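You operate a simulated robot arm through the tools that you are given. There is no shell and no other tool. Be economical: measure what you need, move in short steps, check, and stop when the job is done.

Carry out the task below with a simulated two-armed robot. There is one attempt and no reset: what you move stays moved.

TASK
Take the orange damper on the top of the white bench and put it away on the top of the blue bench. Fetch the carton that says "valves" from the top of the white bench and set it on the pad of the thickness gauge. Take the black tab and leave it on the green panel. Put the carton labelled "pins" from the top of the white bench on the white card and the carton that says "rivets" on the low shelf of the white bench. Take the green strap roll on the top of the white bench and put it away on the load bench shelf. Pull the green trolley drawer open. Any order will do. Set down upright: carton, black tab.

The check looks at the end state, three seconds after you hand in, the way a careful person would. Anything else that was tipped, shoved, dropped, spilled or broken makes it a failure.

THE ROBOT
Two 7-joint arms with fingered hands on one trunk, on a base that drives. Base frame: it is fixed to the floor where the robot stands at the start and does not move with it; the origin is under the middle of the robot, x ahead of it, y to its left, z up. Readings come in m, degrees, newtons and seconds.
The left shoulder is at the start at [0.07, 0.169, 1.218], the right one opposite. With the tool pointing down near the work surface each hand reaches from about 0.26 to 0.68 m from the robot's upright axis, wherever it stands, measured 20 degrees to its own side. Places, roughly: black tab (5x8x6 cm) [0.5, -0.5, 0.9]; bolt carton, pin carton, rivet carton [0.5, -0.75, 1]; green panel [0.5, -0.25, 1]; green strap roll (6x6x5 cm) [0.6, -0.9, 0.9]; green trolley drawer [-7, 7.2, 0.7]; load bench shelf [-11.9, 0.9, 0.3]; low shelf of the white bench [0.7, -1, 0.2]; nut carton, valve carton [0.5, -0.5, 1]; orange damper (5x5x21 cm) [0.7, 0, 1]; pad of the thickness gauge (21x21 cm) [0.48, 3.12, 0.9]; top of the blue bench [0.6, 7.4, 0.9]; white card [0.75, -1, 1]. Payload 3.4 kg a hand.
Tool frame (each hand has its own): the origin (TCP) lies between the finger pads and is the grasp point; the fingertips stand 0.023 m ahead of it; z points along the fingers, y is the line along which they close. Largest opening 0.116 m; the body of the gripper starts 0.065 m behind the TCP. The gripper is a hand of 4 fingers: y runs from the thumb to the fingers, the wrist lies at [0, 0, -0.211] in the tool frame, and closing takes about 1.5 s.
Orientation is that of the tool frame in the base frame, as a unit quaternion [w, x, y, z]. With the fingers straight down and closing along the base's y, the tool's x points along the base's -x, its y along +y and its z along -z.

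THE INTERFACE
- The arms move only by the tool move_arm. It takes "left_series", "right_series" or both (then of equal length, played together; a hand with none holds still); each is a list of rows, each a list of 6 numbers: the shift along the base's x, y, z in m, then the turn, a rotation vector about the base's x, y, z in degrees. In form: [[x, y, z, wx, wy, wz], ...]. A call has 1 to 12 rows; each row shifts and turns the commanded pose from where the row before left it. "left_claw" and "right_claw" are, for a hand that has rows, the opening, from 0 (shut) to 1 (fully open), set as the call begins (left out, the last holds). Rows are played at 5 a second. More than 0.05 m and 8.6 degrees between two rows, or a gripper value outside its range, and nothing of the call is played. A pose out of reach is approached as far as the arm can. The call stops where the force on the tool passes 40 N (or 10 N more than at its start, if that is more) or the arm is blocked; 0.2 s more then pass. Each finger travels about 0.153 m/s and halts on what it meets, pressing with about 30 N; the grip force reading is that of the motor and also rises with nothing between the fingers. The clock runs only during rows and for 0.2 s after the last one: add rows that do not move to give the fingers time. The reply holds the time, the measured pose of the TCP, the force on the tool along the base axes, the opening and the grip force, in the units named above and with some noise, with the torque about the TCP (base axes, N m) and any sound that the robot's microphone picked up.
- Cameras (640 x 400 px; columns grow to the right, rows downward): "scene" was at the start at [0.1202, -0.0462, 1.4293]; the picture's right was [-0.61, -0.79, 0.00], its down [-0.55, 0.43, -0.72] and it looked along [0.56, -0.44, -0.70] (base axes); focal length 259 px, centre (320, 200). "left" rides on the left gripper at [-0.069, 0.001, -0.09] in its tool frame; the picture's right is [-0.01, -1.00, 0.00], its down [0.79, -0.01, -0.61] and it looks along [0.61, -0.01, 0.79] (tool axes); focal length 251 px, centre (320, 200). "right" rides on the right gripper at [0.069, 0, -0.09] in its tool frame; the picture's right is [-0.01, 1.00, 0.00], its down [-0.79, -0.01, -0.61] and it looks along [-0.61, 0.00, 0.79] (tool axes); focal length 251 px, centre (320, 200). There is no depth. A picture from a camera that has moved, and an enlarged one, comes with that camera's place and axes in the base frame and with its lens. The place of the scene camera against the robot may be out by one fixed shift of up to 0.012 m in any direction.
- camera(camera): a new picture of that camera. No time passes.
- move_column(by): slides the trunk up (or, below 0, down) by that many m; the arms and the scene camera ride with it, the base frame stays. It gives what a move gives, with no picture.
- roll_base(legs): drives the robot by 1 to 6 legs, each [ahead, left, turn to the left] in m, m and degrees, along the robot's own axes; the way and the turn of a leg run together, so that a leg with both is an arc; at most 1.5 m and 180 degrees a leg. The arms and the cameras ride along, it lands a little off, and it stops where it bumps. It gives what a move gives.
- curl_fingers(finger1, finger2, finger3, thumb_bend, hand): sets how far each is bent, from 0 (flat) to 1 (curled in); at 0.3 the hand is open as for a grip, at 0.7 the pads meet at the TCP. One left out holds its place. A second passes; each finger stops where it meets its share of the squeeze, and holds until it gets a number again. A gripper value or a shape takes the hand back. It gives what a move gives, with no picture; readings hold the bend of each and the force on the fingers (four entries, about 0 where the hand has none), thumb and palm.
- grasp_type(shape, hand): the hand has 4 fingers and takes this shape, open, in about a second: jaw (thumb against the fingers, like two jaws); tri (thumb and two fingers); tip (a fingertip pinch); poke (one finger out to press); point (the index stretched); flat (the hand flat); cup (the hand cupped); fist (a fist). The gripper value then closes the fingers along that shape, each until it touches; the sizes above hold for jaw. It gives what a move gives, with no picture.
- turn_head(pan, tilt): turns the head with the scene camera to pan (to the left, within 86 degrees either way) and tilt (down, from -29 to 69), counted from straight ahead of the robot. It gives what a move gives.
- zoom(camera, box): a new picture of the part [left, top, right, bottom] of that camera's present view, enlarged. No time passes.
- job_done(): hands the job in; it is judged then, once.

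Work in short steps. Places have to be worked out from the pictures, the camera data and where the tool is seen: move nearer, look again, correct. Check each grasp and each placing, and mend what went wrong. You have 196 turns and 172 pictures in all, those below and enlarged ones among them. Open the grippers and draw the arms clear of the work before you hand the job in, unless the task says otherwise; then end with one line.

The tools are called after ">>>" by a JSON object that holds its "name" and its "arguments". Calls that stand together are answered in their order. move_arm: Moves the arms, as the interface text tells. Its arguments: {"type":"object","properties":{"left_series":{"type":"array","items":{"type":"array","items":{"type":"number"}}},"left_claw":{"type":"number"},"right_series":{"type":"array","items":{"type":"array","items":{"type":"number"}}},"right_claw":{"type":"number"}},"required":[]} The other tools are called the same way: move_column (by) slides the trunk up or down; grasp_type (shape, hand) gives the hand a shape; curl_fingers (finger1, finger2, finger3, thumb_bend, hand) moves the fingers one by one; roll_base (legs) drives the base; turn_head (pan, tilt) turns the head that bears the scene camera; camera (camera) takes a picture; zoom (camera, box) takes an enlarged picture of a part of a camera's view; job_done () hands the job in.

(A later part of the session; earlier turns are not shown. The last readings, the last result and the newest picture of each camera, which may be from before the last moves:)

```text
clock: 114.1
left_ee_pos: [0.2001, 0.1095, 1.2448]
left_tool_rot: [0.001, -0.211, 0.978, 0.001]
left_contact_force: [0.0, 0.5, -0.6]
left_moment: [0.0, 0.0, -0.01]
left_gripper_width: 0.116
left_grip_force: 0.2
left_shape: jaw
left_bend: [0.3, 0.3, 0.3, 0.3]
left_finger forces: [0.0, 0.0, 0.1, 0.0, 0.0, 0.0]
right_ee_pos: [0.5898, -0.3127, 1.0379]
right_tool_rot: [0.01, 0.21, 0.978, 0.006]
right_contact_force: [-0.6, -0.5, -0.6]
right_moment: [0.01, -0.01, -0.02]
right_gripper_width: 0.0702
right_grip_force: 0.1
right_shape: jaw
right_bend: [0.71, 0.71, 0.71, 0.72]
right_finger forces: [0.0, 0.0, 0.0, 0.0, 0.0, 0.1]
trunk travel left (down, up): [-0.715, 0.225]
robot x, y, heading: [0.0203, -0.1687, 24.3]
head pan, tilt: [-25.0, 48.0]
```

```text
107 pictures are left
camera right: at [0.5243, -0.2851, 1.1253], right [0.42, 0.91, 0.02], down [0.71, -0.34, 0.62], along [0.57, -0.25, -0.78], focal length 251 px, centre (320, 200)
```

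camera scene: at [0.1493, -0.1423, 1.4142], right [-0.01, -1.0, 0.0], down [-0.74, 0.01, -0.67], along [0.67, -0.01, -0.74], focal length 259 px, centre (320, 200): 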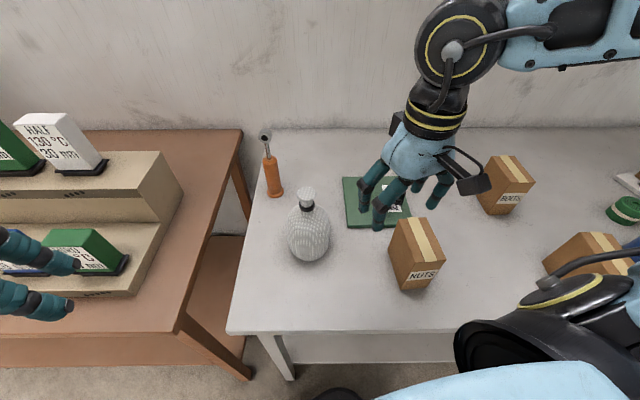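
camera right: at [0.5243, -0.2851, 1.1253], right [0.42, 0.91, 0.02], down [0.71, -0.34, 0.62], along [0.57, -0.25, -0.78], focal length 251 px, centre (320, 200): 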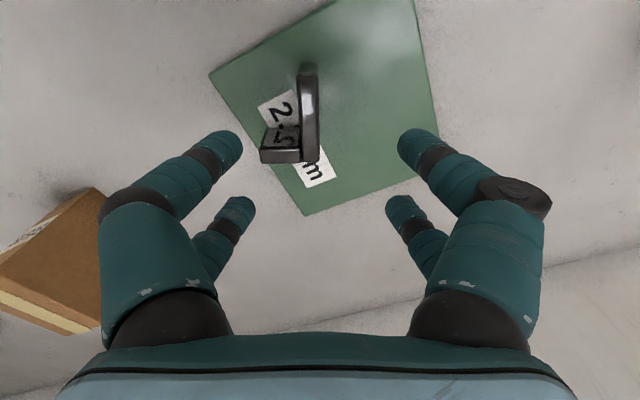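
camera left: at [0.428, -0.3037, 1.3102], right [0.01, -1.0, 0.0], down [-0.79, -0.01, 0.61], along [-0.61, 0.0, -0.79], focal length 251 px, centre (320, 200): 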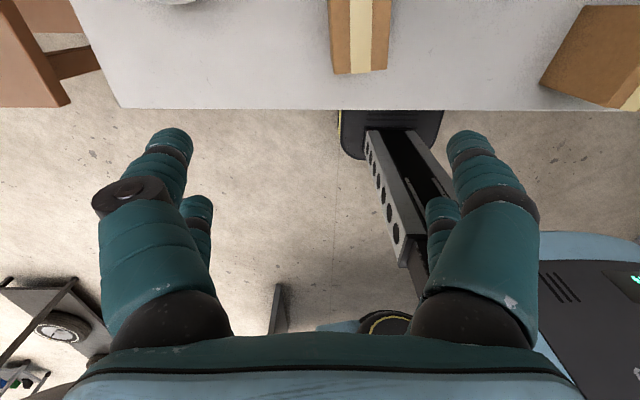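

Aligned; a 6 mm correction, then down to z ≈ 0.93 and close.

>>> {"name": "move_arm", "arguments": {"right_series": [[-0.006, -0.006, -0.03, 0, 0, 0], [0, 0, -0.04, 0, 0, 0], [0, 0, -0.025, 0, 0, 0], [0, 0, -0.01, 0, 0, 0], [0, 0, 0, 0, 0, 0]]}}

>>> {"name": "camera", "arguments": {"camera": "right"}}

```text
clock: 115.3
left_ee_pos: [0.2007, 0.1084, 1.2429]
left_tool_rot: [0.001, -0.211, 0.978, 0.0]
left_contact_force: [-0.5, -0.7, 0.6]
left_moment: [0.0, 0.01, -0.05]
left_gripper_width: 0.1158
left_grip_force: 0.1
left_shape: jaw
left_bend: [0.3, 0.3, 0.3, 0.3]
left_finger forces: [0.0, 0.0, 0.0, 0.1, 0.1, 0.0]
right_ee_pos: [0.5826, -0.3211, 0.9325]
right_tool_rot: [0.01, 0.209, 0.978, 0.006]
right_contact_force: [-0.6, -0.2, 0.8]
right_moment: [0.01, 0.01, -0.03]
right_gripper_width: 0.0702
right_grip_force: 0.0
right_shape: jaw
right_bend: [0.71, 0.71, 0.71, 0.72]
right_finger forces: [0.0, 0.0, 0.2, 0.0, 0.0, 0.1]
trunk travel left (down, up): [-0.715, 0.225]
robot x, y, heading: [0.0193, -0.1662, 24.0]
head pan, tilt: [-25.0, 48.0]
```

```text
106 pictures are left
camera right: at [0.5182, -0.2925, 1.0202], right [0.42, 0.91, 0.02], down [0.71, -0.34, 0.62], along [0.57, -0.25, -0.78], focal length 251 px, centre (320, 200)
```

right: 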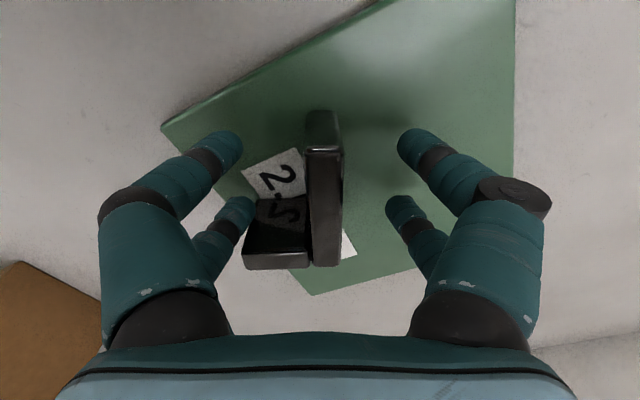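

The rear finger would meet the upright, so I shift 1 cm back along the plate, then close.

>>> {"name": "move_arm", "arguments": {"right_series": [[-0.009, 0.005, -0.001, 0, 0, 0], [0, 0, 0, 0, 0, 0]]}}

>>> {"name": "move_arm", "arguments": {"right_series": [[0, 0, 0, 0, 0, 0], [0, 0, 0, 0, 0, 0], [0, 0, 0, 0, 0, 0], [0, 0, 0, 0, 0, 0], [0, 0, 0, 0, 0, 0], [0, 0, 0, 0, 0, 0]], "right_claw": 0}}

>>> {"name": "camera", "arguments": {"camera": "right"}}

```text
clock: 115.9
left_ee_pos: [0.2004, 0.1095, 1.2454]
left_tool_rot: [0.0, -0.212, 0.977, 0.0]
left_contact_force: [1.1, 0.4, 0.3]
left_moment: [-0.01, 0.02, 0.01]
left_gripper_width: 0.1159
left_grip_force: 0.1
left_shape: jaw
left_bend: [0.3, 0.3, 0.3, 0.3]
left_finger forces: [0.0, 0.0, 0.1, 0.1, 0.1, 0.1]
right_ee_pos: [0.5735, -0.3158, 0.9321]
right_tool_rot: [0.009, 0.209, 0.978, 0.006]
right_contact_force: [0.7, 0.1, -0.5]
right_moment: [0.0, -0.01, -0.02]
right_gripper_width: 0.0699
right_grip_force: 0.1
right_shape: jaw
right_bend: [0.71, 0.71, 0.71, 0.72]
right_finger forces: [0.1, 0.0, 0.1, 0.0, 0.1, 0.0]
trunk travel left (down, up): [-0.715, 0.225]
robot x, y, heading: [0.0196, -0.1662, 24.3]
head pan, tilt: [-25.0, 48.0]
```

```text
clock: 117.3
left_ee_pos: [0.2005, 0.1101, 1.2456]
left_tool_rot: [0.001, -0.211, 0.977, 0.0]
left_contact_force: [0.5, 0.2, 0.1]
left_moment: [-0.02, -0.02, -0.01]
left_gripper_width: 0.1159
left_grip_force: 0.1
left_shape: jaw
left_bend: [0.3, 0.3, 0.3, 0.3]
left_finger forces: [0.1, 0.0, 0.1, 0.0, 0.0, 0.0]
right_ee_pos: [0.5736, -0.3155, 0.9323]
right_tool_rot: [0.01, 0.21, 0.978, 0.004]
right_contact_force: [0.2, -0.7, 2.5]
right_moment: [-0.21, -0.08, -0.03]
right_gripper_width: 0.0096
right_grip_force: 30.5
right_shape: jaw
right_bend: [0.72, 0.72, 0.72, 0.75]
right_finger forces: [25.1, 27.5, 29.3, 0.0, 32.0, 0.0]
trunk travel left (down, up): [-0.715, 0.225]
robot x, y, heading: [0.0184, -0.1661, 24.2]
head pan, tilt: [-25.0, 48.0]
```

```text
105 pictures are left
camera right: at [0.5087, -0.287, 1.02], right [0.42, 0.91, 0.01], down [0.71, -0.34, 0.62], along [0.57, -0.25, -0.78], focal length 251 px, centre (320, 200)
```

right: 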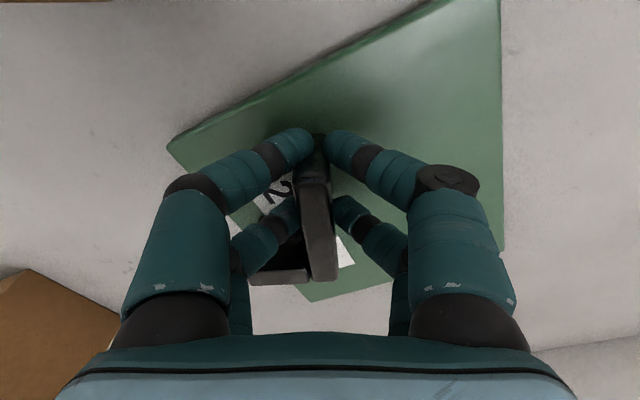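

Gripped. I lift 8 cm and turn the yaw by +74° (to ≈ +50°), so the later tilt brings the wrist back towards the robot.

>>> {"name": "move_arm", "arguments": {"right_series": [[0, 0, 0.04, 0, 0, 0], [0.005, 0, 0.04, 0, 0, 4], [0.005, 0, 0, 0, 0, 8.2], [0.005, 0, 0, 0, 0, 8.2], [0.005, 0, 0, 0, 0, 8.2], [0.005, 0, 0, 0, 0, 8.2], [0, 0, 0, 0, 0, 8.2], [0, 0, 0, 0, 0, 8.2], [0, 0, 0, 0, 0, 8.2], [0, 0, 0, 0, 0, 8.2], [0, 0, 0, 0, 0, 4], [0, 0, 0, 0, 0, 0]]}}

>>> {"name": "move_arm", "arguments": {"right_series": [[0, 0, 0.01, -5.14, -6.13, 0], [0, 0, 0.01, -5.14, -6.13, 0], [0, 0, 0, -5.14, -6.13, 0], [0, 0, 0, -5.14, -6.13, 0], [0, 0, 0, -5.14, -6.13, 0], [0, 0, 0, 0, 0, 0]]}}

>>> {"name": "camera", "arguments": {"camera": "scene"}}

>>> {"name": "camera", "arguments": {"camera": "right"}}

```text
clock: 119.9
left_ee_pos: [0.2017, 0.1082, 1.2442]
left_tool_rot: [-0.001, -0.211, 0.978, 0.0]
left_contact_force: [-0.3, -0.2, 0.5]
left_moment: [0.0, 0.02, -0.01]
left_gripper_width: 0.1161
left_grip_force: 0.1
left_shape: jaw
left_bend: [0.3, 0.3, 0.3, 0.3]
left_finger forces: [0.0, 0.1, 0.1, 0.0, 0.0, 0.0]
right_ee_pos: [0.5994, -0.3168, 1.01]
right_tool_rot: [0.004, -0.419, 0.908, 0.011]
right_contact_force: [-0.7, 0.6, -2.1]
right_moment: [-0.03, 0.04, 0.01]
right_gripper_width: 0.0093
right_grip_force: 29.9
right_shape: jaw
right_bend: [0.73, 0.73, 0.71, 0.74]
right_finger forces: [26.0, 28.3, 30.6, 0.1, 27.6, 0.0]
trunk travel left (down, up): [-0.715, 0.225]
robot x, y, heading: [0.0223, -0.1652, 24.2]
head pan, tilt: [-25.0, 48.0]
```

```text
clock: 121.3
left_ee_pos: [0.201, 0.1093, 1.244]
left_tool_rot: [0.0, -0.212, 0.977, -0.001]
left_contact_force: [-0.4, 0.2, 0.8]
left_moment: [0.04, -0.05, 0.01]
left_gripper_width: 0.1159
left_grip_force: 0.0
left_shape: jaw
left_bend: [0.3, 0.3, 0.3, 0.3]
left_finger forces: [0.0, 0.1, 0.0, 0.1, 0.1, 0.1]
right_ee_pos: [0.5994, -0.3167, 1.0303]
right_tool_rot: [0.15, -0.396, 0.855, -0.3]
right_contact_force: [-0.4, -1.1, -1.3]
right_moment: [-0.03, 0.07, 0.02]
right_gripper_width: 0.009
right_grip_force: 29.7
right_shape: jaw
right_bend: [0.74, 0.73, 0.71, 0.74]
right_finger forces: [26.0, 29.3, 30.9, 0.0, 25.8, 0.1]
trunk travel left (down, up): [-0.715, 0.225]
robot x, y, heading: [0.0198, -0.1658, 24.2]
head pan, tilt: [-25.0, 48.0]
```

```text
104 pictures are left
camera scene: at [0.1497, -0.1427, 1.4142], right [-0.01, -1.0, 0.0], down [-0.74, 0.01, -0.67], along [0.67, -0.01, -0.74], focal length 259 px, centre (320, 200)
```

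scene: 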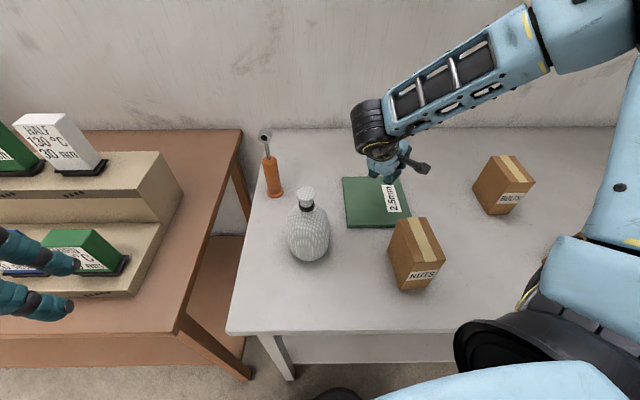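

```text
103 pictures are left
camera right: at [0.5109, -0.3337, 1.0979], right [-0.58, 0.51, -0.63], down [0.21, 0.85, 0.49], along [0.79, 0.15, -0.6], focal length 251 px, centre (320, 200)
```

right: 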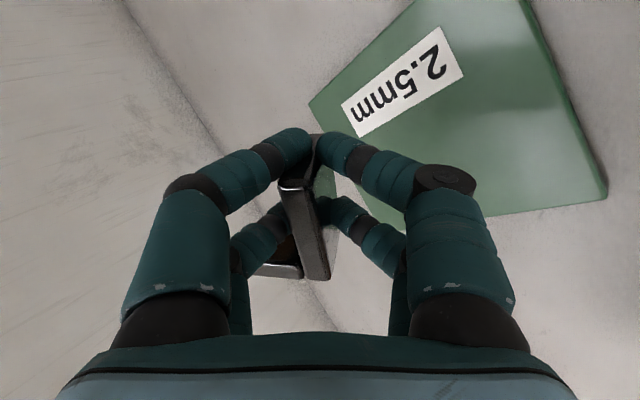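

Reach is ample now and the forearm is high. I tilt 12° more and lower towards the panel.

>>> {"name": "move_arm", "arguments": {"right_series": [[0, 0, 0, -3.86, -4.6, 0], [0, 0, 0, -3.86, -4.6, 0], [0, 0, -0.03, 0, 0, 0], [0, 0, -0.03, 0, 0, 0], [0, 0, -0.02, 0, 0, 0], [0, 0, 0, 0, 0, 0]]}}

>>> {"name": "camera", "arguments": {"camera": "right"}}

>>> {"name": "zoom", "arguments": {"camera": "scene", "box": [310, 120, 470, 240]}}

```text
clock: 122.7
left_ee_pos: [0.2014, 0.11, 1.2451]
left_tool_rot: [0.0, -0.21, 0.978, 0.0]
left_contact_force: [-0.2, 0.1, 0.0]
left_moment: [0.01, 0.03, -0.01]
left_gripper_width: 0.1161
left_grip_force: 0.1
left_shape: jaw
left_bend: [0.3, 0.3, 0.3, 0.3]
left_finger forces: [0.0, 0.0, 0.0, 0.0, 0.1, 0.1]
right_ee_pos: [0.6004, -0.3191, 0.9499]
right_tool_rot: [0.191, -0.381, 0.817, -0.388]
right_contact_force: [-0.6, 0.3, -1.6]
right_moment: [-0.03, 0.09, -0.02]
right_gripper_width: 0.0091
right_grip_force: 29.4
right_shape: jaw
right_bend: [0.74, 0.73, 0.71, 0.74]
right_finger forces: [25.9, 29.6, 31.0, 0.1, 26.4, 0.0]
trunk travel left (down, up): [-0.715, 0.225]
robot x, y, heading: [0.0197, -0.1669, 24.3]
head pan, tilt: [-25.0, 48.0]
```

```text
102 pictures are left
camera right: at [0.5019, -0.3262, 1.0039], right [-0.47, 0.42, -0.78], down [0.14, 0.91, 0.4], along [0.87, 0.08, -0.48], focal length 251 px, centre (320, 200)
```

right: 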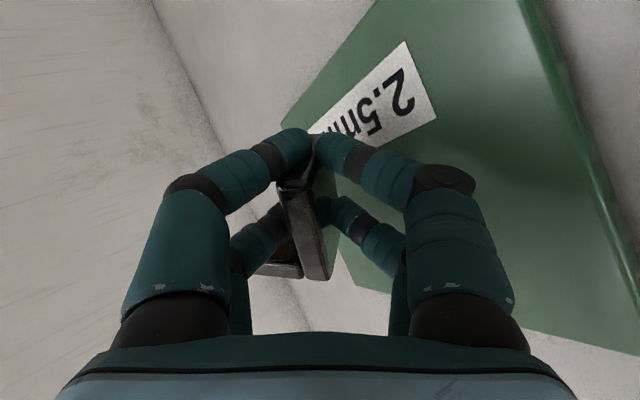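

```text
3.33 times, centred on (390, 180) of scene
camera zoom: at [0.1493, -0.1424, 1.4142], right [-0.01, -1.0, 0.0], down [-0.74, 0.01, -0.67], along [0.67, -0.01, -0.74], focal length 862 px, centre (87, 267)
```

zoom: 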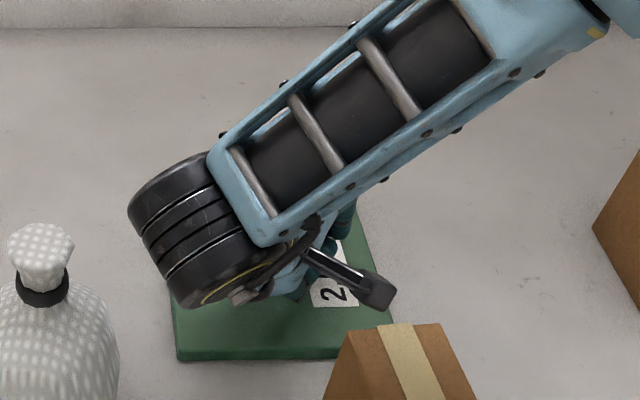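

Clear of the vase and NUTS. I creep down until contact.

>>> {"name": "move_arm", "arguments": {"right_series": [[0, 0, -0.008, 0, 0, 0], [0, 0, -0.006, 0, 0, 0], [0, 0, -0.004, 0, 0, 0], [0, 0, -0.003, 0, 0, 0], [0, 0, -0.003, 0, 0, 0], [0, 0, 0, 0, 0, 0]]}}

```text
clock: 124.1
left_ee_pos: [0.1993, 0.1089, 1.2445]
left_tool_rot: [0.0, -0.211, 0.977, 0.001]
left_contact_force: [-0.6, 1.0, 0.3]
left_moment: [0.02, -0.03, -0.03]
left_gripper_width: 0.1161
left_grip_force: 0.2
left_shape: jaw
left_bend: [0.3, 0.3, 0.3, 0.3]
left_finger forces: [0.1, 0.1, 0.0, 0.1, 0.0, 0.0]
right_ee_pos: [0.6012, -0.317, 0.926]
right_tool_rot: [0.192, -0.38, 0.818, -0.387]
right_contact_force: [-0.6, -1.1, 4.2]
right_moment: [0.12, -0.19, -0.03]
right_gripper_width: 0.0089
right_grip_force: 30.8
right_shape: jaw
right_bend: [0.74, 0.74, 0.7, 0.73]
right_finger forces: [25.8, 28.7, 34.1, 0.0, 27.2, 0.1]
trunk travel left (down, up): [-0.715, 0.225]
robot x, y, heading: [0.0181, -0.1681, 24.6]
head pan, tilt: [-25.0, 48.0]
```

Light contact on the panel. I open only the thumb (upper side), leaving the plate resting on the lower fingers.

>>> {"name": "curl_fingers", "arguments": {"hand": "right", "thumb_bend": 0.45}}

>>> {"name": "camera", "arguments": {"camera": "right"}}

```text
clock: 125.1
left_ee_pos: [0.2008, 0.1101, 1.2443]
left_tool_rot: [0.0, -0.213, 0.977, 0.0]
left_contact_force: [0.2, 0.1, -0.2]
left_moment: [0.04, 0.01, 0.0]
left_gripper_width: 0.1162
left_grip_force: 0.0
left_shape: jaw
left_bend: [0.3, 0.3, 0.3, 0.3]
left_finger forces: [0.0, 0.0, 0.0, 0.0, 0.0, 0.1]
right_ee_pos: [0.6014, -0.3157, 0.9257]
right_tool_rot: [0.191, -0.38, 0.818, -0.387]
right_contact_force: [-0.8, 1.0, 0.3]
right_moment: [0.08, -0.03, 0.08]
right_gripper_width: 0.0242
right_grip_force: 41.9
right_shape: fingers
right_bend: [0.76, 0.74, 0.69, 0.45]
right_finger forces: [16.0, 26.1, 42.1, 0.0, 0.1, 0.1]
trunk travel left (down, up): [-0.715, 0.225]
robot x, y, heading: [0.0163, -0.168, 24.4]
head pan, tilt: [-25.0, 48.0]
```

```text
100 pictures are left
camera right: at [0.5014, -0.3247, 0.9803], right [-0.47, 0.42, -0.78], down [0.14, 0.91, 0.4], along [0.87, 0.08, -0.48], focal length 251 px, centre (320, 200)
```

right: 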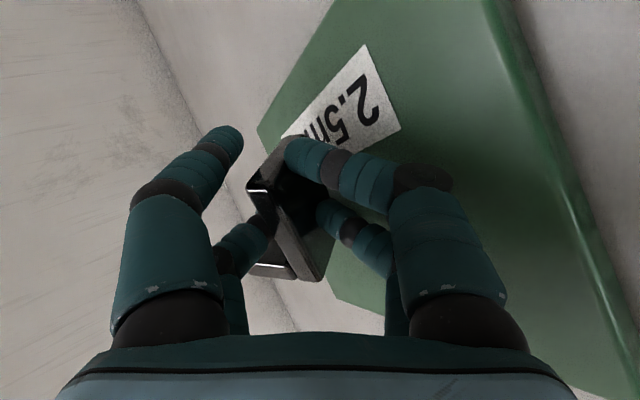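

The rear digit on the upper side is another finger and still pinches; judging by the bends it is finger 1. I open it too.

>>> {"name": "curl_fingers", "arguments": {"hand": "right", "finger1": 0.45}}

>>> {"name": "camera", "arguments": {"camera": "right"}}

```text
clock: 126.1
left_ee_pos: [0.2004, 0.1097, 1.2456]
left_tool_rot: [0.001, -0.211, 0.977, 0.001]
left_contact_force: [0.1, -0.7, 0.3]
left_moment: [0.02, 0.01, 0.02]
left_gripper_width: 0.1157
left_grip_force: 0.0
left_shape: jaw
left_bend: [0.3, 0.3, 0.3, 0.3]
left_finger forces: [0.0, 0.0, 0.1, 0.0, 0.0, 0.1]
right_ee_pos: [0.5996, -0.3168, 0.9264]
right_tool_rot: [0.192, -0.38, 0.818, -0.387]
right_contact_force: [2.3, -1.3, 7.8]
right_moment: [-0.2, 0.06, 0.0]
right_gripper_width: 0.045
right_grip_force: 33.4
right_shape: fingers
right_bend: [0.66, 0.74, 0.69, 0.45]
right_finger forces: [8.4, 30.1, 29.3, 0.0, 0.0, 0.1]
trunk travel left (down, up): [-0.715, 0.225]
robot x, y, heading: [0.0156, -0.1632, 24.3]
head pan, tilt: [-25.0, 48.0]
```

```text
99 pictures are left
camera right: at [0.5011, -0.325, 0.9806], right [-0.47, 0.42, -0.78], down [0.14, 0.91, 0.4], along [0.87, 0.08, -0.48], focal length 251 px, centre (320, 200)
```

right: 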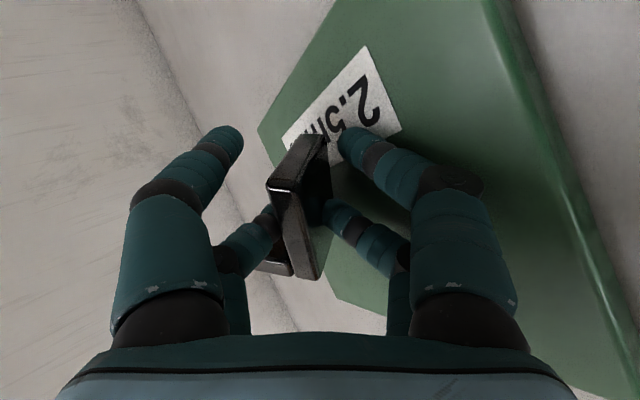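

So finger 1 is on the lower side; fingers 2 and 3 are the rear pair. I open finger 3.

>>> {"name": "curl_fingers", "arguments": {"hand": "right", "finger3": 0.45}}

>>> {"name": "camera", "arguments": {"camera": "right"}}

```text
clock: 127.1
left_ee_pos: [0.1996, 0.1082, 1.2454]
left_tool_rot: [0.001, -0.211, 0.978, 0.0]
left_contact_force: [-0.5, -0.2, -0.2]
left_moment: [0.01, -0.04, -0.03]
left_gripper_width: 0.1161
left_grip_force: 0.0
left_shape: jaw
left_bend: [0.3, 0.3, 0.3, 0.3]
left_finger forces: [0.0, 0.0, 0.0, 0.0, 0.0, 0.0]
right_ee_pos: [0.6001, -0.3165, 0.9266]
right_tool_rot: [0.191, -0.38, 0.818, -0.388]
right_contact_force: [2.4, -1.9, 6.3]
right_moment: [-0.2, 0.06, 0.07]
right_gripper_width: 0.0464
right_grip_force: 10.8
right_shape: fingers
right_bend: [0.66, 0.81, 0.42, 0.44]
right_finger forces: [8.4, 7.2, 4.5, 0.0, 1.8, 0.1]
trunk travel left (down, up): [-0.715, 0.225]
robot x, y, heading: [0.0153, -0.1672, 24.3]
head pan, tilt: [-25.0, 48.0]
```

```text
98 pictures are left
camera right: at [0.5011, -0.325, 0.9805], right [-0.47, 0.42, -0.78], down [0.14, 0.91, 0.4], along [0.87, 0.08, -0.48], focal length 251 px, centre (320, 200)
```

right: 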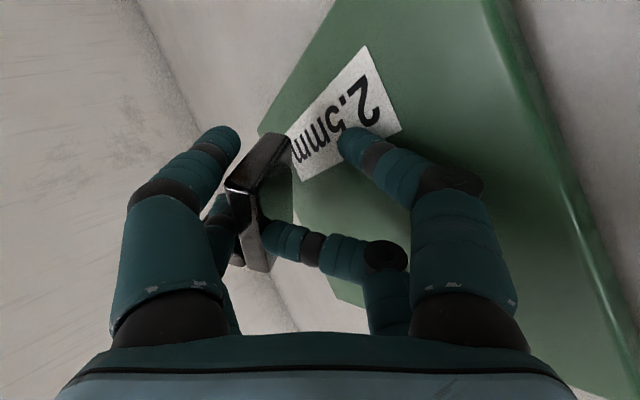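

Finger 2 (lower side) has pushed the plate onto the open upper digits. I bend finger 2 back so that the plate settles down onto its base.

>>> {"name": "curl_fingers", "arguments": {"hand": "right", "finger2": 0.6}}

>>> {"name": "camera", "arguments": {"camera": "right"}}

```text
clock: 128.1
left_ee_pos: [0.1994, 0.1088, 1.2447]
left_tool_rot: [0.002, -0.212, 0.977, 0.0]
left_contact_force: [0.3, 1.0, 0.0]
left_moment: [0.0, 0.01, 0.0]
left_gripper_width: 0.116
left_grip_force: 0.1
left_shape: jaw
left_bend: [0.3, 0.3, 0.3, 0.3]
left_finger forces: [0.0, 0.0, 0.0, 0.1, 0.0, 0.1]
right_ee_pos: [0.6004, -0.316, 0.9268]
right_tool_rot: [0.193, -0.38, 0.817, -0.388]
right_contact_force: [3.2, -1.9, 11.2]
right_moment: [-0.15, -0.13, 0.04]
right_gripper_width: 0.046
right_grip_force: 5.8
right_shape: fingers
right_bend: [0.66, 0.64, 0.44, 0.45]
right_finger forces: [8.4, 2.9, 0.4, 0.0, 0.0, 0.0]
trunk travel left (down, up): [-0.715, 0.225]
robot x, y, heading: [0.0204, -0.1634, 23.9]
head pan, tilt: [-25.0, 48.0]
```

```text
97 pictures are left
camera right: at [0.5008, -0.3248, 0.9809], right [-0.47, 0.42, -0.78], down [0.14, 0.91, 0.4], along [0.87, 0.08, -0.48], focal length 251 px, centre (320, 200)
```

right: 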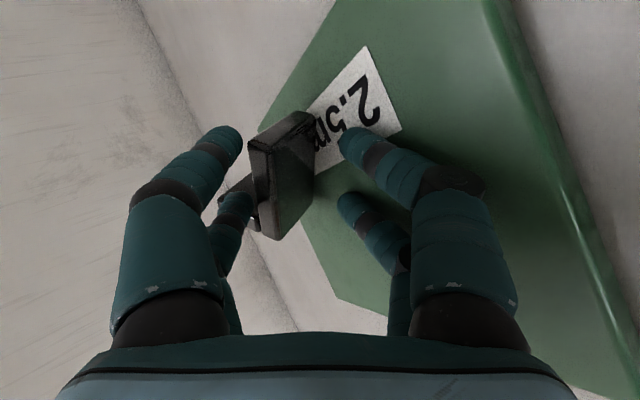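

The plate's bottom face is now turned downwards. I withdraw the hand along its own axis and view the result.

>>> {"name": "move_arm", "arguments": {"right_series": [[-0.012, 0.01, 0.013, 0, 0, 0], [-0.012, 0.01, 0.013, 0, 0, 0], [-0.012, 0.01, 0.014, 0, 0, 0], [-0.015, 0.01, 0.03, 0, 0, 0], [-0.01, 0, 0.04, 0, 0, 0], [-0.01, 0, 0.04, 0, 0, 0], [0, 0, 0, 0, 0, 0]]}}

>>> {"name": "camera", "arguments": {"camera": "right"}}

>>> {"name": "zoom", "arguments": {"camera": "scene", "box": [310, 120, 470, 240]}}

```text
clock: 129.7
left_ee_pos: [0.2011, 0.1103, 1.2449]
left_tool_rot: [-0.001, -0.212, 0.977, 0.001]
left_contact_force: [0.1, -0.1, 1.1]
left_moment: [-0.02, 0.07, 0.01]
left_gripper_width: 0.116
left_grip_force: 0.2
left_shape: jaw
left_bend: [0.3, 0.3, 0.3, 0.3]
left_finger forces: [0.0, 0.1, 0.0, 0.0, 0.0, 0.0]
right_ee_pos: [0.5281, -0.2737, 1.0763]
right_tool_rot: [0.19, -0.381, 0.818, -0.387]
right_contact_force: [0.6, -0.1, 0.0]
right_moment: [-0.03, 0.03, 0.02]
right_gripper_width: 0.0729
right_grip_force: 0.0
right_shape: fingers
right_bend: [0.45, 0.6, 0.45, 0.45]
right_finger forces: [0.1, 0.1, 0.1, 0.0, 0.0, 0.1]
trunk travel left (down, up): [-0.715, 0.225]
robot x, y, heading: [0.0184, -0.1661, 24.3]
head pan, tilt: [-25.0, 48.0]
```

```text
96 pictures are left
camera right: at [0.4295, -0.2829, 1.1307], right [-0.47, 0.42, -0.78], down [0.14, 0.91, 0.4], along [0.87, 0.08, -0.48], focal length 251 px, centre (320, 200)
```

right: 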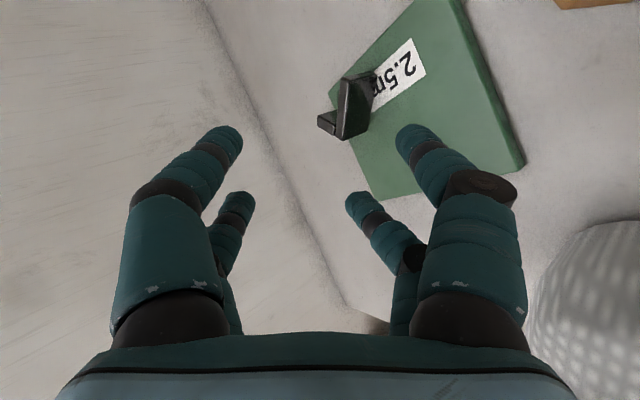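

```text
3.33 times, centred on (390, 180) of scene
camera zoom: at [0.15, -0.1421, 1.4141], right [-0.01, -1.0, 0.0], down [-0.74, 0.01, -0.67], along [0.67, -0.01, -0.74], focal length 862 px, centre (87, 267)
```

zoom: 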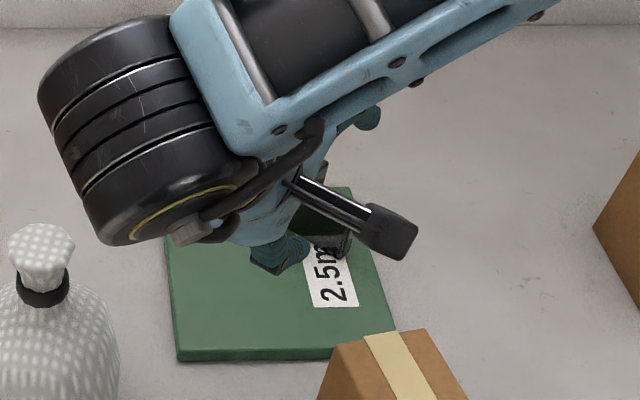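

I bring the hand back upright and out of the way to see the tab clearly.

>>> {"name": "move_arm", "arguments": {"right_series": [[-0.02, 0, 0.03, 4.78, 5.69, 0], [-0.02, 0, 0.03, 4.78, 5.69, 0], [-0.02, 0, 0.02, 4.78, 5.69, 0], [-0.02, -0.02, 0, 4.78, 5.69, 0], [-0.02, -0.03, 0, 4.78, 5.69, 0], [0, -0.04, 0, 4.78, 5.69, 0], [0, -0.04, 0, 4.78, 5.69, 0], [0, -0.04, 0, 0, 0, -8], [0, -0.04, 0, 0, 0, -8]], "right_claw": 0.6}}

>>> {"name": "zoom", "arguments": {"camera": "scene", "box": [310, 120, 470, 240]}}

```text
clock: 131.7
left_ee_pos: [0.1999, 0.1082, 1.2448]
left_tool_rot: [0.0, -0.213, 0.977, 0.0]
left_contact_force: [-0.6, 0.5, -0.9]
left_moment: [0.02, -0.04, 0.03]
left_gripper_width: 0.1161
left_grip_force: 0.1
left_shape: jaw
left_bend: [0.3, 0.3, 0.3, 0.3]
left_finger forces: [0.0, 0.1, 0.0, 0.0, 0.1, 0.1]
right_ee_pos: [0.4287, -0.489, 1.1583]
right_tool_rot: [0.006, -0.288, 0.958, 0.011]
right_contact_force: [-0.6, -0.2, -0.4]
right_moment: [0.03, 0.03, -0.01]
right_gripper_width: 0.0696
right_grip_force: 0.1
right_shape: jaw
right_bend: [0.71, 0.71, 0.71, 0.72]
right_finger forces: [0.1, 0.0, 0.0, 0.1, 0.1, 0.0]
trunk travel left (down, up): [-0.715, 0.225]
robot x, y, heading: [0.0225, -0.1638, 24.0]
head pan, tilt: [-25.0, 48.0]
```

```text
3.33 times, centred on (390, 180) of scene
camera zoom: at [0.1489, -0.143, 1.4142], right [-0.01, -1.0, 0.0], down [-0.74, 0.01, -0.67], along [0.67, -0.01, -0.74], focal length 862 px, centre (87, 267)
```

zoom: 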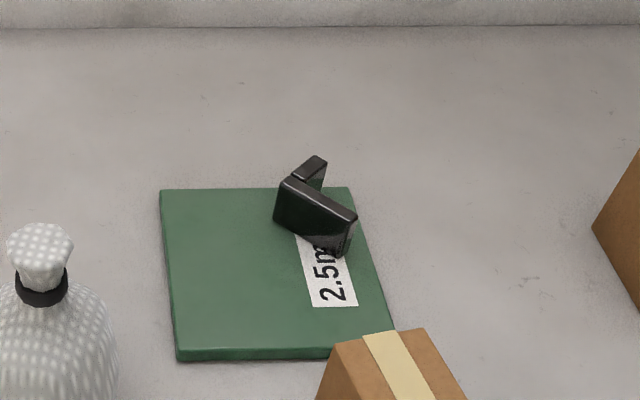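

The tab fell back on its side on the panel (plate centre ≈ (0.656, -0.338), axis at ≈ 50°), because opening digits singly let the others push it. I'll regrip, tilt again nearer the panel's middle, and this time open all digits together only slightly before withdrawing.

>>> {"name": "roll_base", "arguments": {"legs": [[0.03, 0, 0]]}}

>>> {"name": "move_arm", "arguments": {"right_series": [[0.03, 0.02, 0, 0, 0, 8], [0.035, 0.025, 0, 0, 0, 8], [0.035, 0.025, 0, 0, 0, 0], [0.035, 0.025, -0.01, 0, 0, 0], [0.03, 0.02, -0.03, 0, 0, 0], [0.015, 0.01, -0.04, 0, 0, 0], [0, 0, 0, 0, 0, 0]]}}

>>> {"name": "camera", "arguments": {"camera": "right"}}

```text
clock: 132.6
left_ee_pos: [0.223, 0.1188, 1.2465]
left_tool_rot: [0.003, -0.211, 0.977, 0.001]
left_contact_force: [-0.6, -0.3, -0.6]
left_moment: [0.01, -0.05, 0.02]
left_gripper_width: 0.1158
left_grip_force: 0.0
left_shape: jaw
left_bend: [0.3, 0.3, 0.3, 0.3]
left_finger forces: [0.0, 0.0, 0.0, 0.0, 0.0, 0.0]
right_ee_pos: [0.4499, -0.4786, 1.1593]
right_tool_rot: [0.009, -0.287, 0.958, 0.011]
right_contact_force: [-0.8, 0.2, -0.2]
right_moment: [0.02, -0.04, 0.01]
right_gripper_width: 0.0696
right_grip_force: 0.1
right_shape: jaw
right_bend: [0.71, 0.71, 0.71, 0.72]
right_finger forces: [0.0, 0.0, 0.0, 0.0, 0.1, 0.0]
trunk travel left (down, up): [-0.715, 0.225]
robot x, y, heading: [0.0431, -0.1539, 24.4]
head pan, tilt: [-25.0, 48.0]
```

```text
clock: 134.2
left_ee_pos: [0.2266, 0.1203, 1.2444]
left_tool_rot: [0.001, -0.211, 0.977, 0.001]
left_contact_force: [-0.3, -0.4, -0.9]
left_moment: [0.01, -0.03, -0.02]
left_gripper_width: 0.116
left_grip_force: 0.1
left_shape: jaw
left_bend: [0.3, 0.3, 0.3, 0.3]
left_finger forces: [0.0, 0.1, 0.0, 0.0, 0.0, 0.0]
right_ee_pos: [0.6362, -0.3509, 1.0755]
right_tool_rot: [0.006, -0.418, 0.908, 0.01]
right_contact_force: [-0.2, 0.2, 0.8]
right_moment: [0.0, -0.03, 0.0]
right_gripper_width: 0.0697
right_grip_force: 0.0
right_shape: jaw
right_bend: [0.71, 0.71, 0.71, 0.72]
right_finger forces: [0.0, 0.1, 0.1, 0.0, 0.0, 0.0]
trunk travel left (down, up): [-0.715, 0.225]
robot x, y, heading: [0.0456, -0.1565, 24.3]
head pan, tilt: [-25.0, 48.0]
```

```text
93 pictures are left
camera right: at [0.59, -0.4035, 1.1628], right [-0.75, 0.66, 0.01], down [0.52, 0.58, 0.62], along [0.4, 0.48, -0.78], focal length 251 px, centre (320, 200)
```

right: 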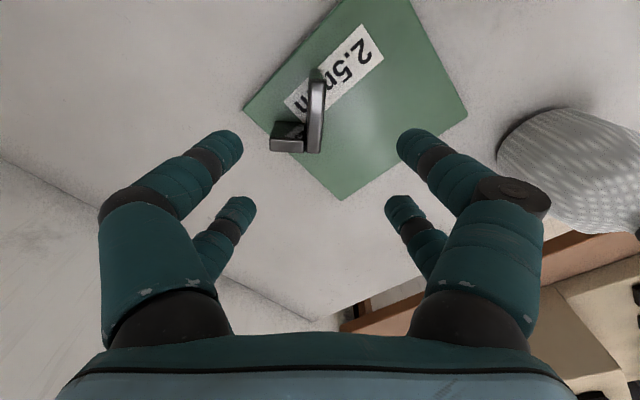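

Well aligned: a 3 mm correction, then down to z ≈ 0.932 and close.

>>> {"name": "move_arm", "arguments": {"right_series": [[0.002, 0.003, -0.04, 0, 0, -2], [0, 0, -0.04, 0, 0, 0], [0, 0, -0.04, 0, 0, 0], [0, 0, -0.015, 0, 0, 0], [0, 0, -0.008, 0, 0, 0], [0, 0, 0, 0, 0, 0]]}}

>>> {"name": "camera", "arguments": {"camera": "right"}}

```text
clock: 135.6
left_ee_pos: [0.2275, 0.1221, 1.2452]
left_tool_rot: [0.001, -0.211, 0.977, -0.001]
left_contact_force: [0.0, -0.4, 0.1]
left_moment: [-0.02, 0.01, 0.01]
left_gripper_width: 0.116
left_grip_force: 0.0
left_shape: jaw
left_bend: [0.3, 0.3, 0.3, 0.3]
left_finger forces: [0.1, 0.0, 0.1, 0.0, 0.1, 0.0]
right_ee_pos: [0.6384, -0.3462, 0.9333]
right_tool_rot: [0.005, -0.402, 0.916, 0.01]
right_contact_force: [0.2, -0.5, -0.2]
right_moment: [-0.05, 0.0, 0.01]
right_gripper_width: 0.0696
right_grip_force: 0.1
right_shape: jaw
right_bend: [0.71, 0.71, 0.71, 0.72]
right_finger forces: [0.0, 0.1, 0.0, 0.0, 0.0, 0.0]
trunk travel left (down, up): [-0.715, 0.225]
robot x, y, heading: [0.0473, -0.1537, 24.0]
head pan, tilt: [-25.0, 48.0]
```

```text
92 pictures are left
camera right: at [0.5905, -0.3987, 1.0221], right [-0.73, 0.68, 0.01], down [0.54, 0.57, 0.62], along [0.42, 0.46, -0.78], focal length 251 px, centre (320, 200)
```

right: 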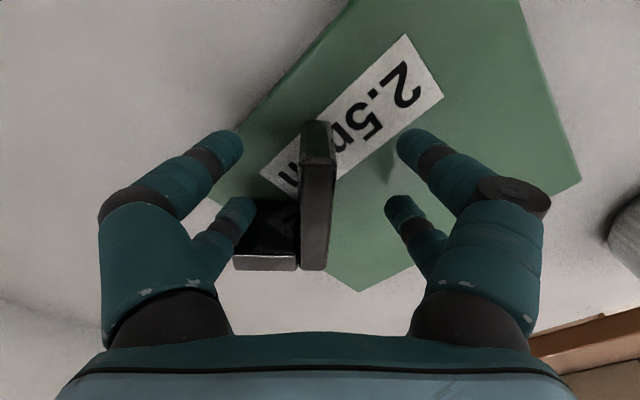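

I shift 8 mm back along the plate to clear the upright and close.

>>> {"name": "move_arm", "arguments": {"right_series": [[-0.007, -0.006, 0, 0, 0, 0], [0, 0, 0, 0, 0, 0]]}}

>>> {"name": "move_arm", "arguments": {"right_series": [[0, 0, 0, 0, 0, 0], [0, 0, 0, 0, 0, 0], [0, 0, 0, 0, 0, 0], [0, 0, 0, 0, 0, 0], [0, 0, 0, 0, 0, 0], [0, 0, 0, 0, 0, 0]], "right_claw": 0}}

>>> {"name": "move_arm", "arguments": {"right_series": [[-0.01, 0.004, 0.03, 0, 0, 0], [-0.015, 0.006, 0.04, 0, 0, 0], [-0.015, 0.008, 0.01, -5.14, -6.13, 0], [-0.005, 0.01, 0.01, -5.14, -6.13, 0], [0, 0.01, 0, -5.14, -6.13, 0], [0, 0, 0, -5.14, -6.13, 0], [0, 0, 0, -5.14, -6.13, 0], [0, 0, 0, -5.14, -6.13, 0], [0, 0, 0, 0, 0, 0]]}}

>>> {"name": "camera", "arguments": {"camera": "right"}}

```text
clock: 136.2
left_ee_pos: [0.2272, 0.1213, 1.2448]
left_tool_rot: [0.001, -0.211, 0.978, 0.0]
left_contact_force: [-1.4, -0.5, 0.0]
left_moment: [-0.04, -0.02, -0.03]
left_gripper_width: 0.1159
left_grip_force: 0.1
left_shape: jaw
left_bend: [0.3, 0.3, 0.3, 0.3]
left_finger forces: [0.0, 0.0, 0.0, 0.0, 0.0, 0.0]
right_ee_pos: [0.6294, -0.3538, 0.9347]
right_tool_rot: [0.006, -0.402, 0.916, 0.01]
right_contact_force: [-0.4, -0.5, -1.0]
right_moment: [-0.01, -0.01, -0.01]
right_gripper_width: 0.0697
right_grip_force: 0.0
right_shape: jaw
right_bend: [0.71, 0.71, 0.71, 0.72]
right_finger forces: [0.0, 0.1, 0.1, 0.1, 0.1, 0.1]
trunk travel left (down, up): [-0.715, 0.225]
robot x, y, heading: [0.0496, -0.1549, 24.1]
head pan, tilt: [-25.0, 48.0]
```

```text
clock: 137.6
left_ee_pos: [0.229, 0.1211, 1.2446]
left_tool_rot: [0.001, -0.212, 0.977, 0.001]
left_contact_force: [-0.4, 0.1, -1.4]
left_moment: [0.02, -0.01, 0.04]
left_gripper_width: 0.116
left_grip_force: 0.0
left_shape: jaw
left_bend: [0.3, 0.3, 0.3, 0.3]
left_finger forces: [0.0, 0.1, 0.0, 0.0, 0.0, 0.0]
right_ee_pos: [0.6306, -0.3536, 0.9342]
right_tool_rot: [0.005, -0.402, 0.915, 0.01]
right_contact_force: [-0.4, -0.5, -0.2]
right_moment: [-0.03, -0.03, -0.03]
right_gripper_width: 0.0055
right_grip_force: 30.3
right_shape: jaw
right_bend: [0.73, 0.71, 0.73, 0.73]
right_finger forces: [0.2, 29.2, 26.5, 0.1, 0.0, 0.1]
trunk travel left (down, up): [-0.715, 0.225]
robot x, y, heading: [0.0467, -0.152, 24.3]
head pan, tilt: [-25.0, 48.0]
```

```text
clock: 139.6
left_ee_pos: [0.2273, 0.1222, 1.2449]
left_tool_rot: [0.001, -0.211, 0.978, 0.001]
left_contact_force: [0.2, -0.4, -0.2]
left_moment: [0.0, 0.02, 0.01]
left_gripper_width: 0.116
left_grip_force: 0.0
left_shape: jaw
left_bend: [0.3, 0.3, 0.3, 0.3]
left_finger forces: [0.0, 0.0, 0.1, 0.0, 0.0, 0.0]
right_ee_pos: [0.5853, -0.3162, 1.0257]
right_tool_rot: [0.185, -0.372, 0.837, -0.356]
right_contact_force: [-0.8, 0.3, -1.1]
right_moment: [0.01, 0.04, 0.03]
right_gripper_width: 0.0054
right_grip_force: 29.6
right_shape: jaw
right_bend: [0.73, 0.71, 0.73, 0.73]
right_finger forces: [0.0, 30.3, 26.3, 0.0, 0.1, 0.0]
trunk travel left (down, up): [-0.715, 0.225]
robot x, y, heading: [0.0471, -0.1513, 24.4]
head pan, tilt: [-25.0, 48.0]
```

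```text
91 pictures are left
camera right: at [0.4885, -0.3252, 1.0819], right [-0.48, 0.48, -0.73], down [0.18, 0.87, 0.45], along [0.86, 0.09, -0.51], focal length 251 px, centre (320, 200)
```

right: 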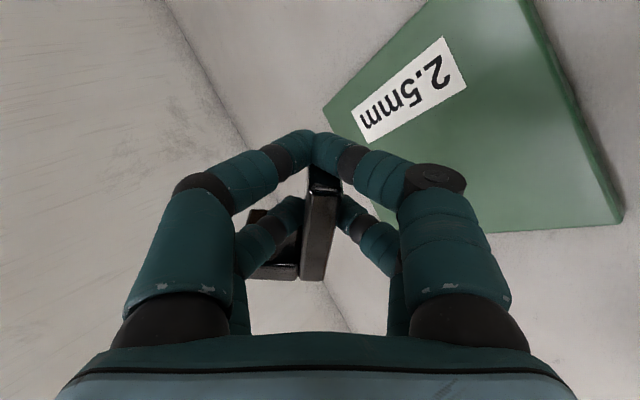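

Held by the rear pair, tilted ≈ 48°. I lower onto the panel's middle until contact.

>>> {"name": "move_arm", "arguments": {"right_series": [[0, 0, -0.03, 0, 0, 0], [0, 0, -0.03, 0, 0, 0], [0, 0, -0.02, 0, 0, 0], [0, 0, -0.008, 0, 0, 0], [0, 0, -0.004, 0, 0, 0], [0, 0, -0.003, 0, 0, 0], [0, 0, -0.003, 0, 0, 0], [0, 0, 0, 0, 0, 0]]}}

>>> {"name": "camera", "arguments": {"camera": "right"}}

```text
clock: 141.4
left_ee_pos: [0.2274, 0.122, 1.2448]
left_tool_rot: [0.001, -0.211, 0.977, 0.0]
left_contact_force: [0.0, 1.1, -0.3]
left_moment: [-0.02, 0.02, 0.03]
left_gripper_width: 0.1157
left_grip_force: 0.0
left_shape: jaw
left_bend: [0.3, 0.3, 0.3, 0.3]
left_finger forces: [0.0, 0.0, 0.0, 0.0, 0.0, 0.1]
right_ee_pos: [0.5851, -0.3161, 0.9286]
right_tool_rot: [0.185, -0.372, 0.838, -0.355]
right_contact_force: [0.6, 1.6, 3.5]
right_moment: [-0.09, -0.04, 0.05]
right_gripper_width: 0.0059
right_grip_force: 29.9
right_shape: jaw
right_bend: [0.73, 0.71, 0.73, 0.73]
right_finger forces: [0.1, 28.6, 27.5, 0.0, 0.0, 0.1]
trunk travel left (down, up): [-0.715, 0.225]
robot x, y, heading: [0.0417, -0.1532, 24.5]
head pan, tilt: [-25.0, 48.0]
```

```text
90 pictures are left
camera right: at [0.4885, -0.3252, 0.984], right [-0.49, 0.48, -0.73], down [0.18, 0.87, 0.45], along [0.86, 0.09, -0.51], focal length 251 px, centre (320, 200)
```

right: 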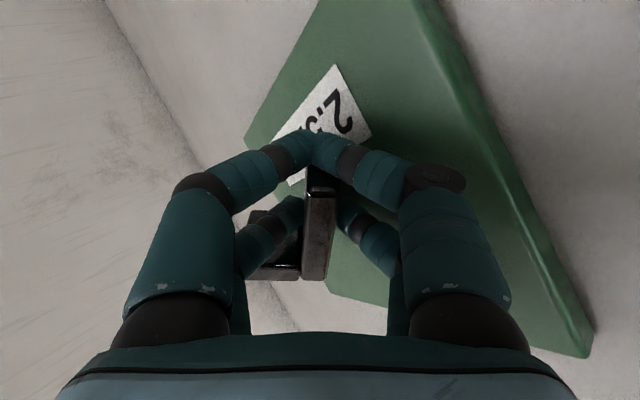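

Contact. I open all digits together just slightly, then look.

>>> {"name": "move_arm", "arguments": {"right_series": [[0, 0, 0, 0, 0, 0], [0, 0, 0, 0, 0, 0], [0, 0, 0, 0, 0, 0]], "right_claw": 0.22}}

>>> {"name": "camera", "arguments": {"camera": "right"}}

```text
clock: 142.2
left_ee_pos: [0.2276, 0.1216, 1.2448]
left_tool_rot: [0.001, -0.211, 0.978, 0.0]
left_contact_force: [-0.2, 0.2, -0.2]
left_moment: [-0.05, -0.02, 0.02]
left_gripper_width: 0.1159
left_grip_force: 0.1
left_shape: jaw
left_bend: [0.3, 0.3, 0.3, 0.3]
left_finger forces: [0.0, 0.1, 0.0, 0.0, 0.0, 0.1]
right_ee_pos: [0.5856, -0.3155, 0.9265]
right_tool_rot: [0.185, -0.372, 0.837, -0.355]
right_contact_force: [0.8, -0.8, 1.5]
right_moment: [-0.04, 0.06, -0.02]
right_gripper_width: 0.0249
right_grip_force: 0.0
right_shape: jaw
right_bend: [0.74, 0.73, 0.73, 0.77]
right_finger forces: [1.3, 1.6, 0.1, 0.1, 0.0, 0.0]
trunk travel left (down, up): [-0.715, 0.225]
robot x, y, heading: [0.0469, -0.1581, 24.3]
head pan, tilt: [-25.0, 48.0]
```

```text
89 pictures are left
camera right: at [0.4885, -0.3257, 0.9838], right [-0.49, 0.48, -0.73], down [0.18, 0.87, 0.45], along [0.86, 0.09, -0.51], focal length 251 px, centre (320, 200)
```

right: 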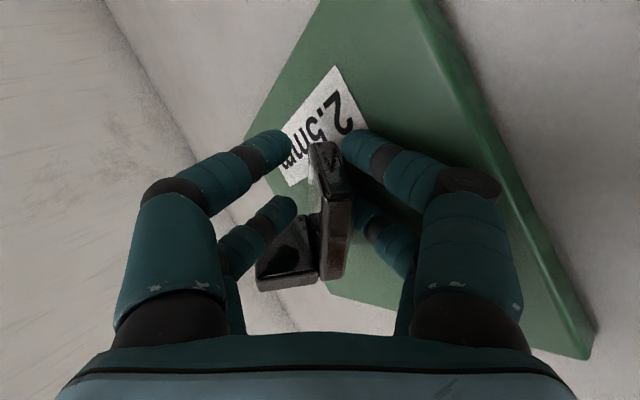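

The plate now lies on the lower fingers. I withdraw along the tool axis so it slides down onto its base.

>>> {"name": "move_arm", "arguments": {"right_series": [[-0.006, 0.005, 0.007, 0, 0, 0], [-0.006, 0.005, 0.007, 0, 0, 0], [-0.006, 0.005, 0.007, 0, 0, 0], [-0.006, 0.005, 0.007, 0, 0, 0], [-0.006, 0.005, 0.007, 0, 0, 0], [0, 0, 0, 0, 0, 0]]}}

>>> {"name": "camera", "arguments": {"camera": "right"}}

```text
clock: 143.6
left_ee_pos: [0.228, 0.1208, 1.2447]
left_tool_rot: [0.0, -0.211, 0.977, 0.0]
left_contact_force: [0.9, -0.5, 0.4]
left_moment: [0.0, 0.02, 0.0]
left_gripper_width: 0.1158
left_grip_force: 0.0
left_shape: jaw
left_bend: [0.3, 0.3, 0.3, 0.3]
left_finger forces: [0.0, 0.0, 0.1, 0.0, 0.0, 0.0]
right_ee_pos: [0.5546, -0.2926, 0.9622]
right_tool_rot: [0.186, -0.372, 0.837, -0.356]
right_contact_force: [-0.3, -0.4, -1.0]
right_moment: [0.0, -0.03, 0.02]
right_gripper_width: 0.0253
right_grip_force: 0.1
right_shape: jaw
right_bend: [0.73, 0.73, 0.73, 0.77]
right_finger forces: [0.1, 0.0, 0.1, 0.0, 0.0, 0.0]
trunk travel left (down, up): [-0.715, 0.225]
robot x, y, heading: [0.044, -0.153, 24.5]
head pan, tilt: [-25.0, 48.0]
```

```text
88 pictures are left
camera right: at [0.4584, -0.3011, 1.0192], right [-0.49, 0.48, -0.73], down [0.18, 0.87, 0.45], along [0.86, 0.09, -0.51], focal length 251 px, centre (320, 200)
```

right: 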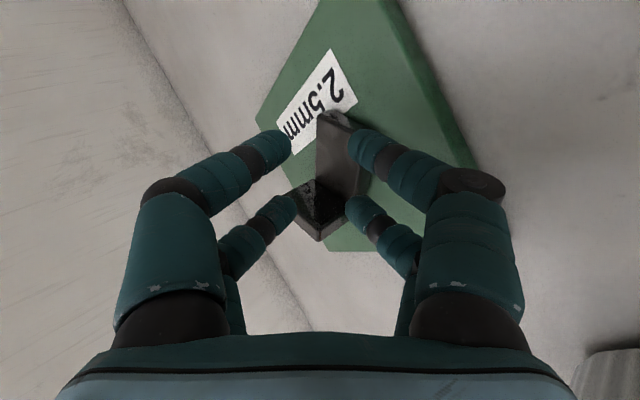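

It looks settled on its base. I withdraw further and straighten the hand, then view from the scene camera.

>>> {"name": "move_arm", "arguments": {"right_series": [[-0.012, 0.01, 0.014, 0, 0, 0], [-0.012, 0.01, 0.014, 0, 0, 0], [-0.01, 0, 0.04, 0, 0, 0], [-0.01, 0, 0.04, 4.78, 5.69, 0], [-0.02, 0, 0.03, 4.78, 5.69, 0], [-0.02, -0.01, 0.02, 4.78, 5.69, 0], [-0.02, -0.03, 0, 4.78, 5.69, 0], [-0.02, -0.03, 0, 4.78, 5.69, 0], [0, -0.04, 0, 4.78, 5.69, 0], [0, -0.04, 0, 3, 3.4, 0], [0, -0.04, 0, 0, 0, 0]]}}

>>> {"name": "zoom", "arguments": {"camera": "scene", "box": [310, 120, 470, 240]}}

```text
clock: 146.0
left_ee_pos: [0.2302, 0.1215, 1.2436]
left_tool_rot: [0.0, -0.211, 0.977, 0.0]
left_contact_force: [-0.4, 0.1, -0.1]
left_moment: [0.0, 0.02, -0.03]
left_gripper_width: 0.1159
left_grip_force: 0.0
left_shape: jaw
left_bend: [0.3, 0.3, 0.3, 0.3]
left_finger forces: [0.1, 0.0, 0.0, 0.1, 0.0, 0.0]
right_ee_pos: [0.4543, -0.4351, 1.1111]
right_tool_rot: [0.009, -0.402, 0.915, 0.023]
right_contact_force: [0.4, 0.6, -1.0]
right_moment: [0.0, 0.02, 0.0]
right_gripper_width: 0.0256
right_grip_force: 0.1
right_shape: jaw
right_bend: [0.73, 0.73, 0.73, 0.77]
right_finger forces: [0.0, 0.0, 0.0, 0.0, 0.0, 0.0]
right hand out of reach, approached as far as the arm can: row 8, 10, 11
trunk travel left (down, up): [-0.715, 0.225]
robot x, y, heading: [0.0429, -0.1566, 24.5]
head pan, tilt: [-25.0, 48.0]
```

```text
3.33 times, centred on (390, 180) of scene
camera zoom: at [0.178, -0.1292, 1.414], right [-0.01, -1.0, 0.0], down [-0.74, 0.01, -0.67], along [0.67, -0.01, -0.74], focal length 862 px, centre (87, 267)
```

zoom: 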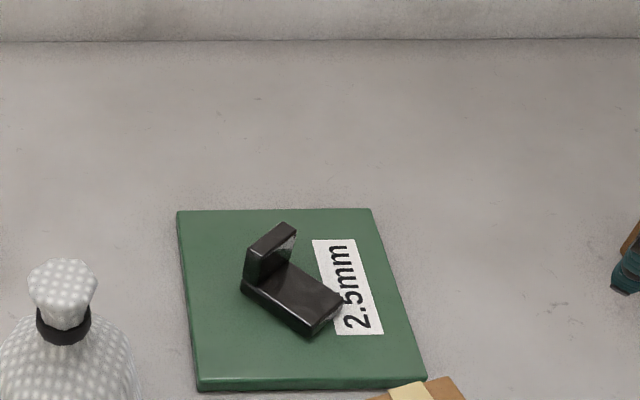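

The black tab now stands upright on the green panel. Next: VALVES with the right hand (centre ≈ (0.379, -0.678), yaw ≈ -8°). I turn back and drive there.

>>> {"name": "roll_base", "arguments": {"legs": [[-0.06, 0, 0], [0, 0, -24.5], [0, -0.3, 0]]}}

>>> {"name": "move_arm", "arguments": {"right_series": [[0.02, 0.03, 0.01, 0, 0, -8], [0.02, 0.04, 0, 0, 0, -8], [0.02, 0.04, 0, 0, 0, -8], [0.01, 0.03, 0, 0, 0, -7], [0, 0, 0, 0, 0, 0]], "right_claw": 1}}

>>> {"name": "camera", "arguments": {"camera": "right"}}

```text
clock: 149.8
left_ee_pos: [0.2679, -0.3011, 1.2443]
left_tool_rot: [0.001, 0.003, 1.0, -0.001]
left_contact_force: [0.2, 0.2, -0.4]
left_moment: [-0.01, -0.01, 0.03]
left_gripper_width: 0.1159
left_grip_force: 0.0
left_shape: jaw
left_bend: [0.3, 0.3, 0.3, 0.3]
left_finger forces: [0.0, 0.0, 0.0, 0.0, 0.0, 0.1]
right_ee_pos: [0.2399, -0.8999, 1.1123]
right_tool_rot: [0.015, -0.197, 0.98, 0.02]
right_contact_force: [-0.1, 0.1, -0.4]
right_moment: [-0.01, 0.0, 0.0]
right_gripper_width: 0.0256
right_grip_force: 0.1
right_shape: jaw
right_bend: [0.73, 0.73, 0.73, 0.77]
right_finger forces: [0.0, 0.0, 0.0, 0.0, 0.0, 0.1]
trunk travel left (down, up): [-0.715, 0.225]
robot x, y, heading: [-0.0108, -0.4779, -0.5]
head pan, tilt: [-25.0, 48.0]
```

```text
clock: 151.0
left_ee_pos: [0.2672, -0.3021, 1.245]
left_tool_rot: [0.002, 0.003, 1.0, 0.0]
left_contact_force: [-0.6, 0.4, 0.6]
left_moment: [0.04, -0.03, -0.01]
left_gripper_width: 0.116
left_grip_force: 0.1
left_shape: jaw
left_bend: [0.3, 0.3, 0.3, 0.3]
left_finger forces: [0.1, 0.1, 0.1, 0.0, 0.0, 0.0]
right_ee_pos: [0.3094, -0.7608, 1.1189]
right_tool_rot: [0.02, 0.072, 0.997, 0.015]
right_contact_force: [-0.9, 0.3, 0.5]
right_moment: [-0.03, -0.01, 0.01]
right_gripper_width: 0.1159
right_grip_force: 0.0
right_shape: jaw
right_bend: [0.3, 0.3, 0.3, 0.3]
right_finger forces: [0.1, 0.1, 0.0, 0.0, 0.0, 0.0]
trunk travel left (down, up): [-0.715, 0.225]
robot x, y, heading: [-0.0131, -0.4754, -0.4]
head pan, tilt: [-25.0, 48.0]
```

```text
86 pictures are left
camera right: at [0.2373, -0.7526, 1.2065], right [0.15, 0.99, 0.03], down [0.76, -0.14, 0.64], along [0.63, -0.07, -0.77], focal length 251 px, centre (320, 200)
```

right: 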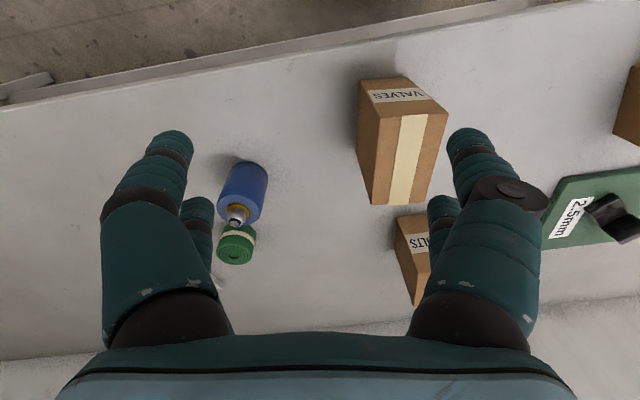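

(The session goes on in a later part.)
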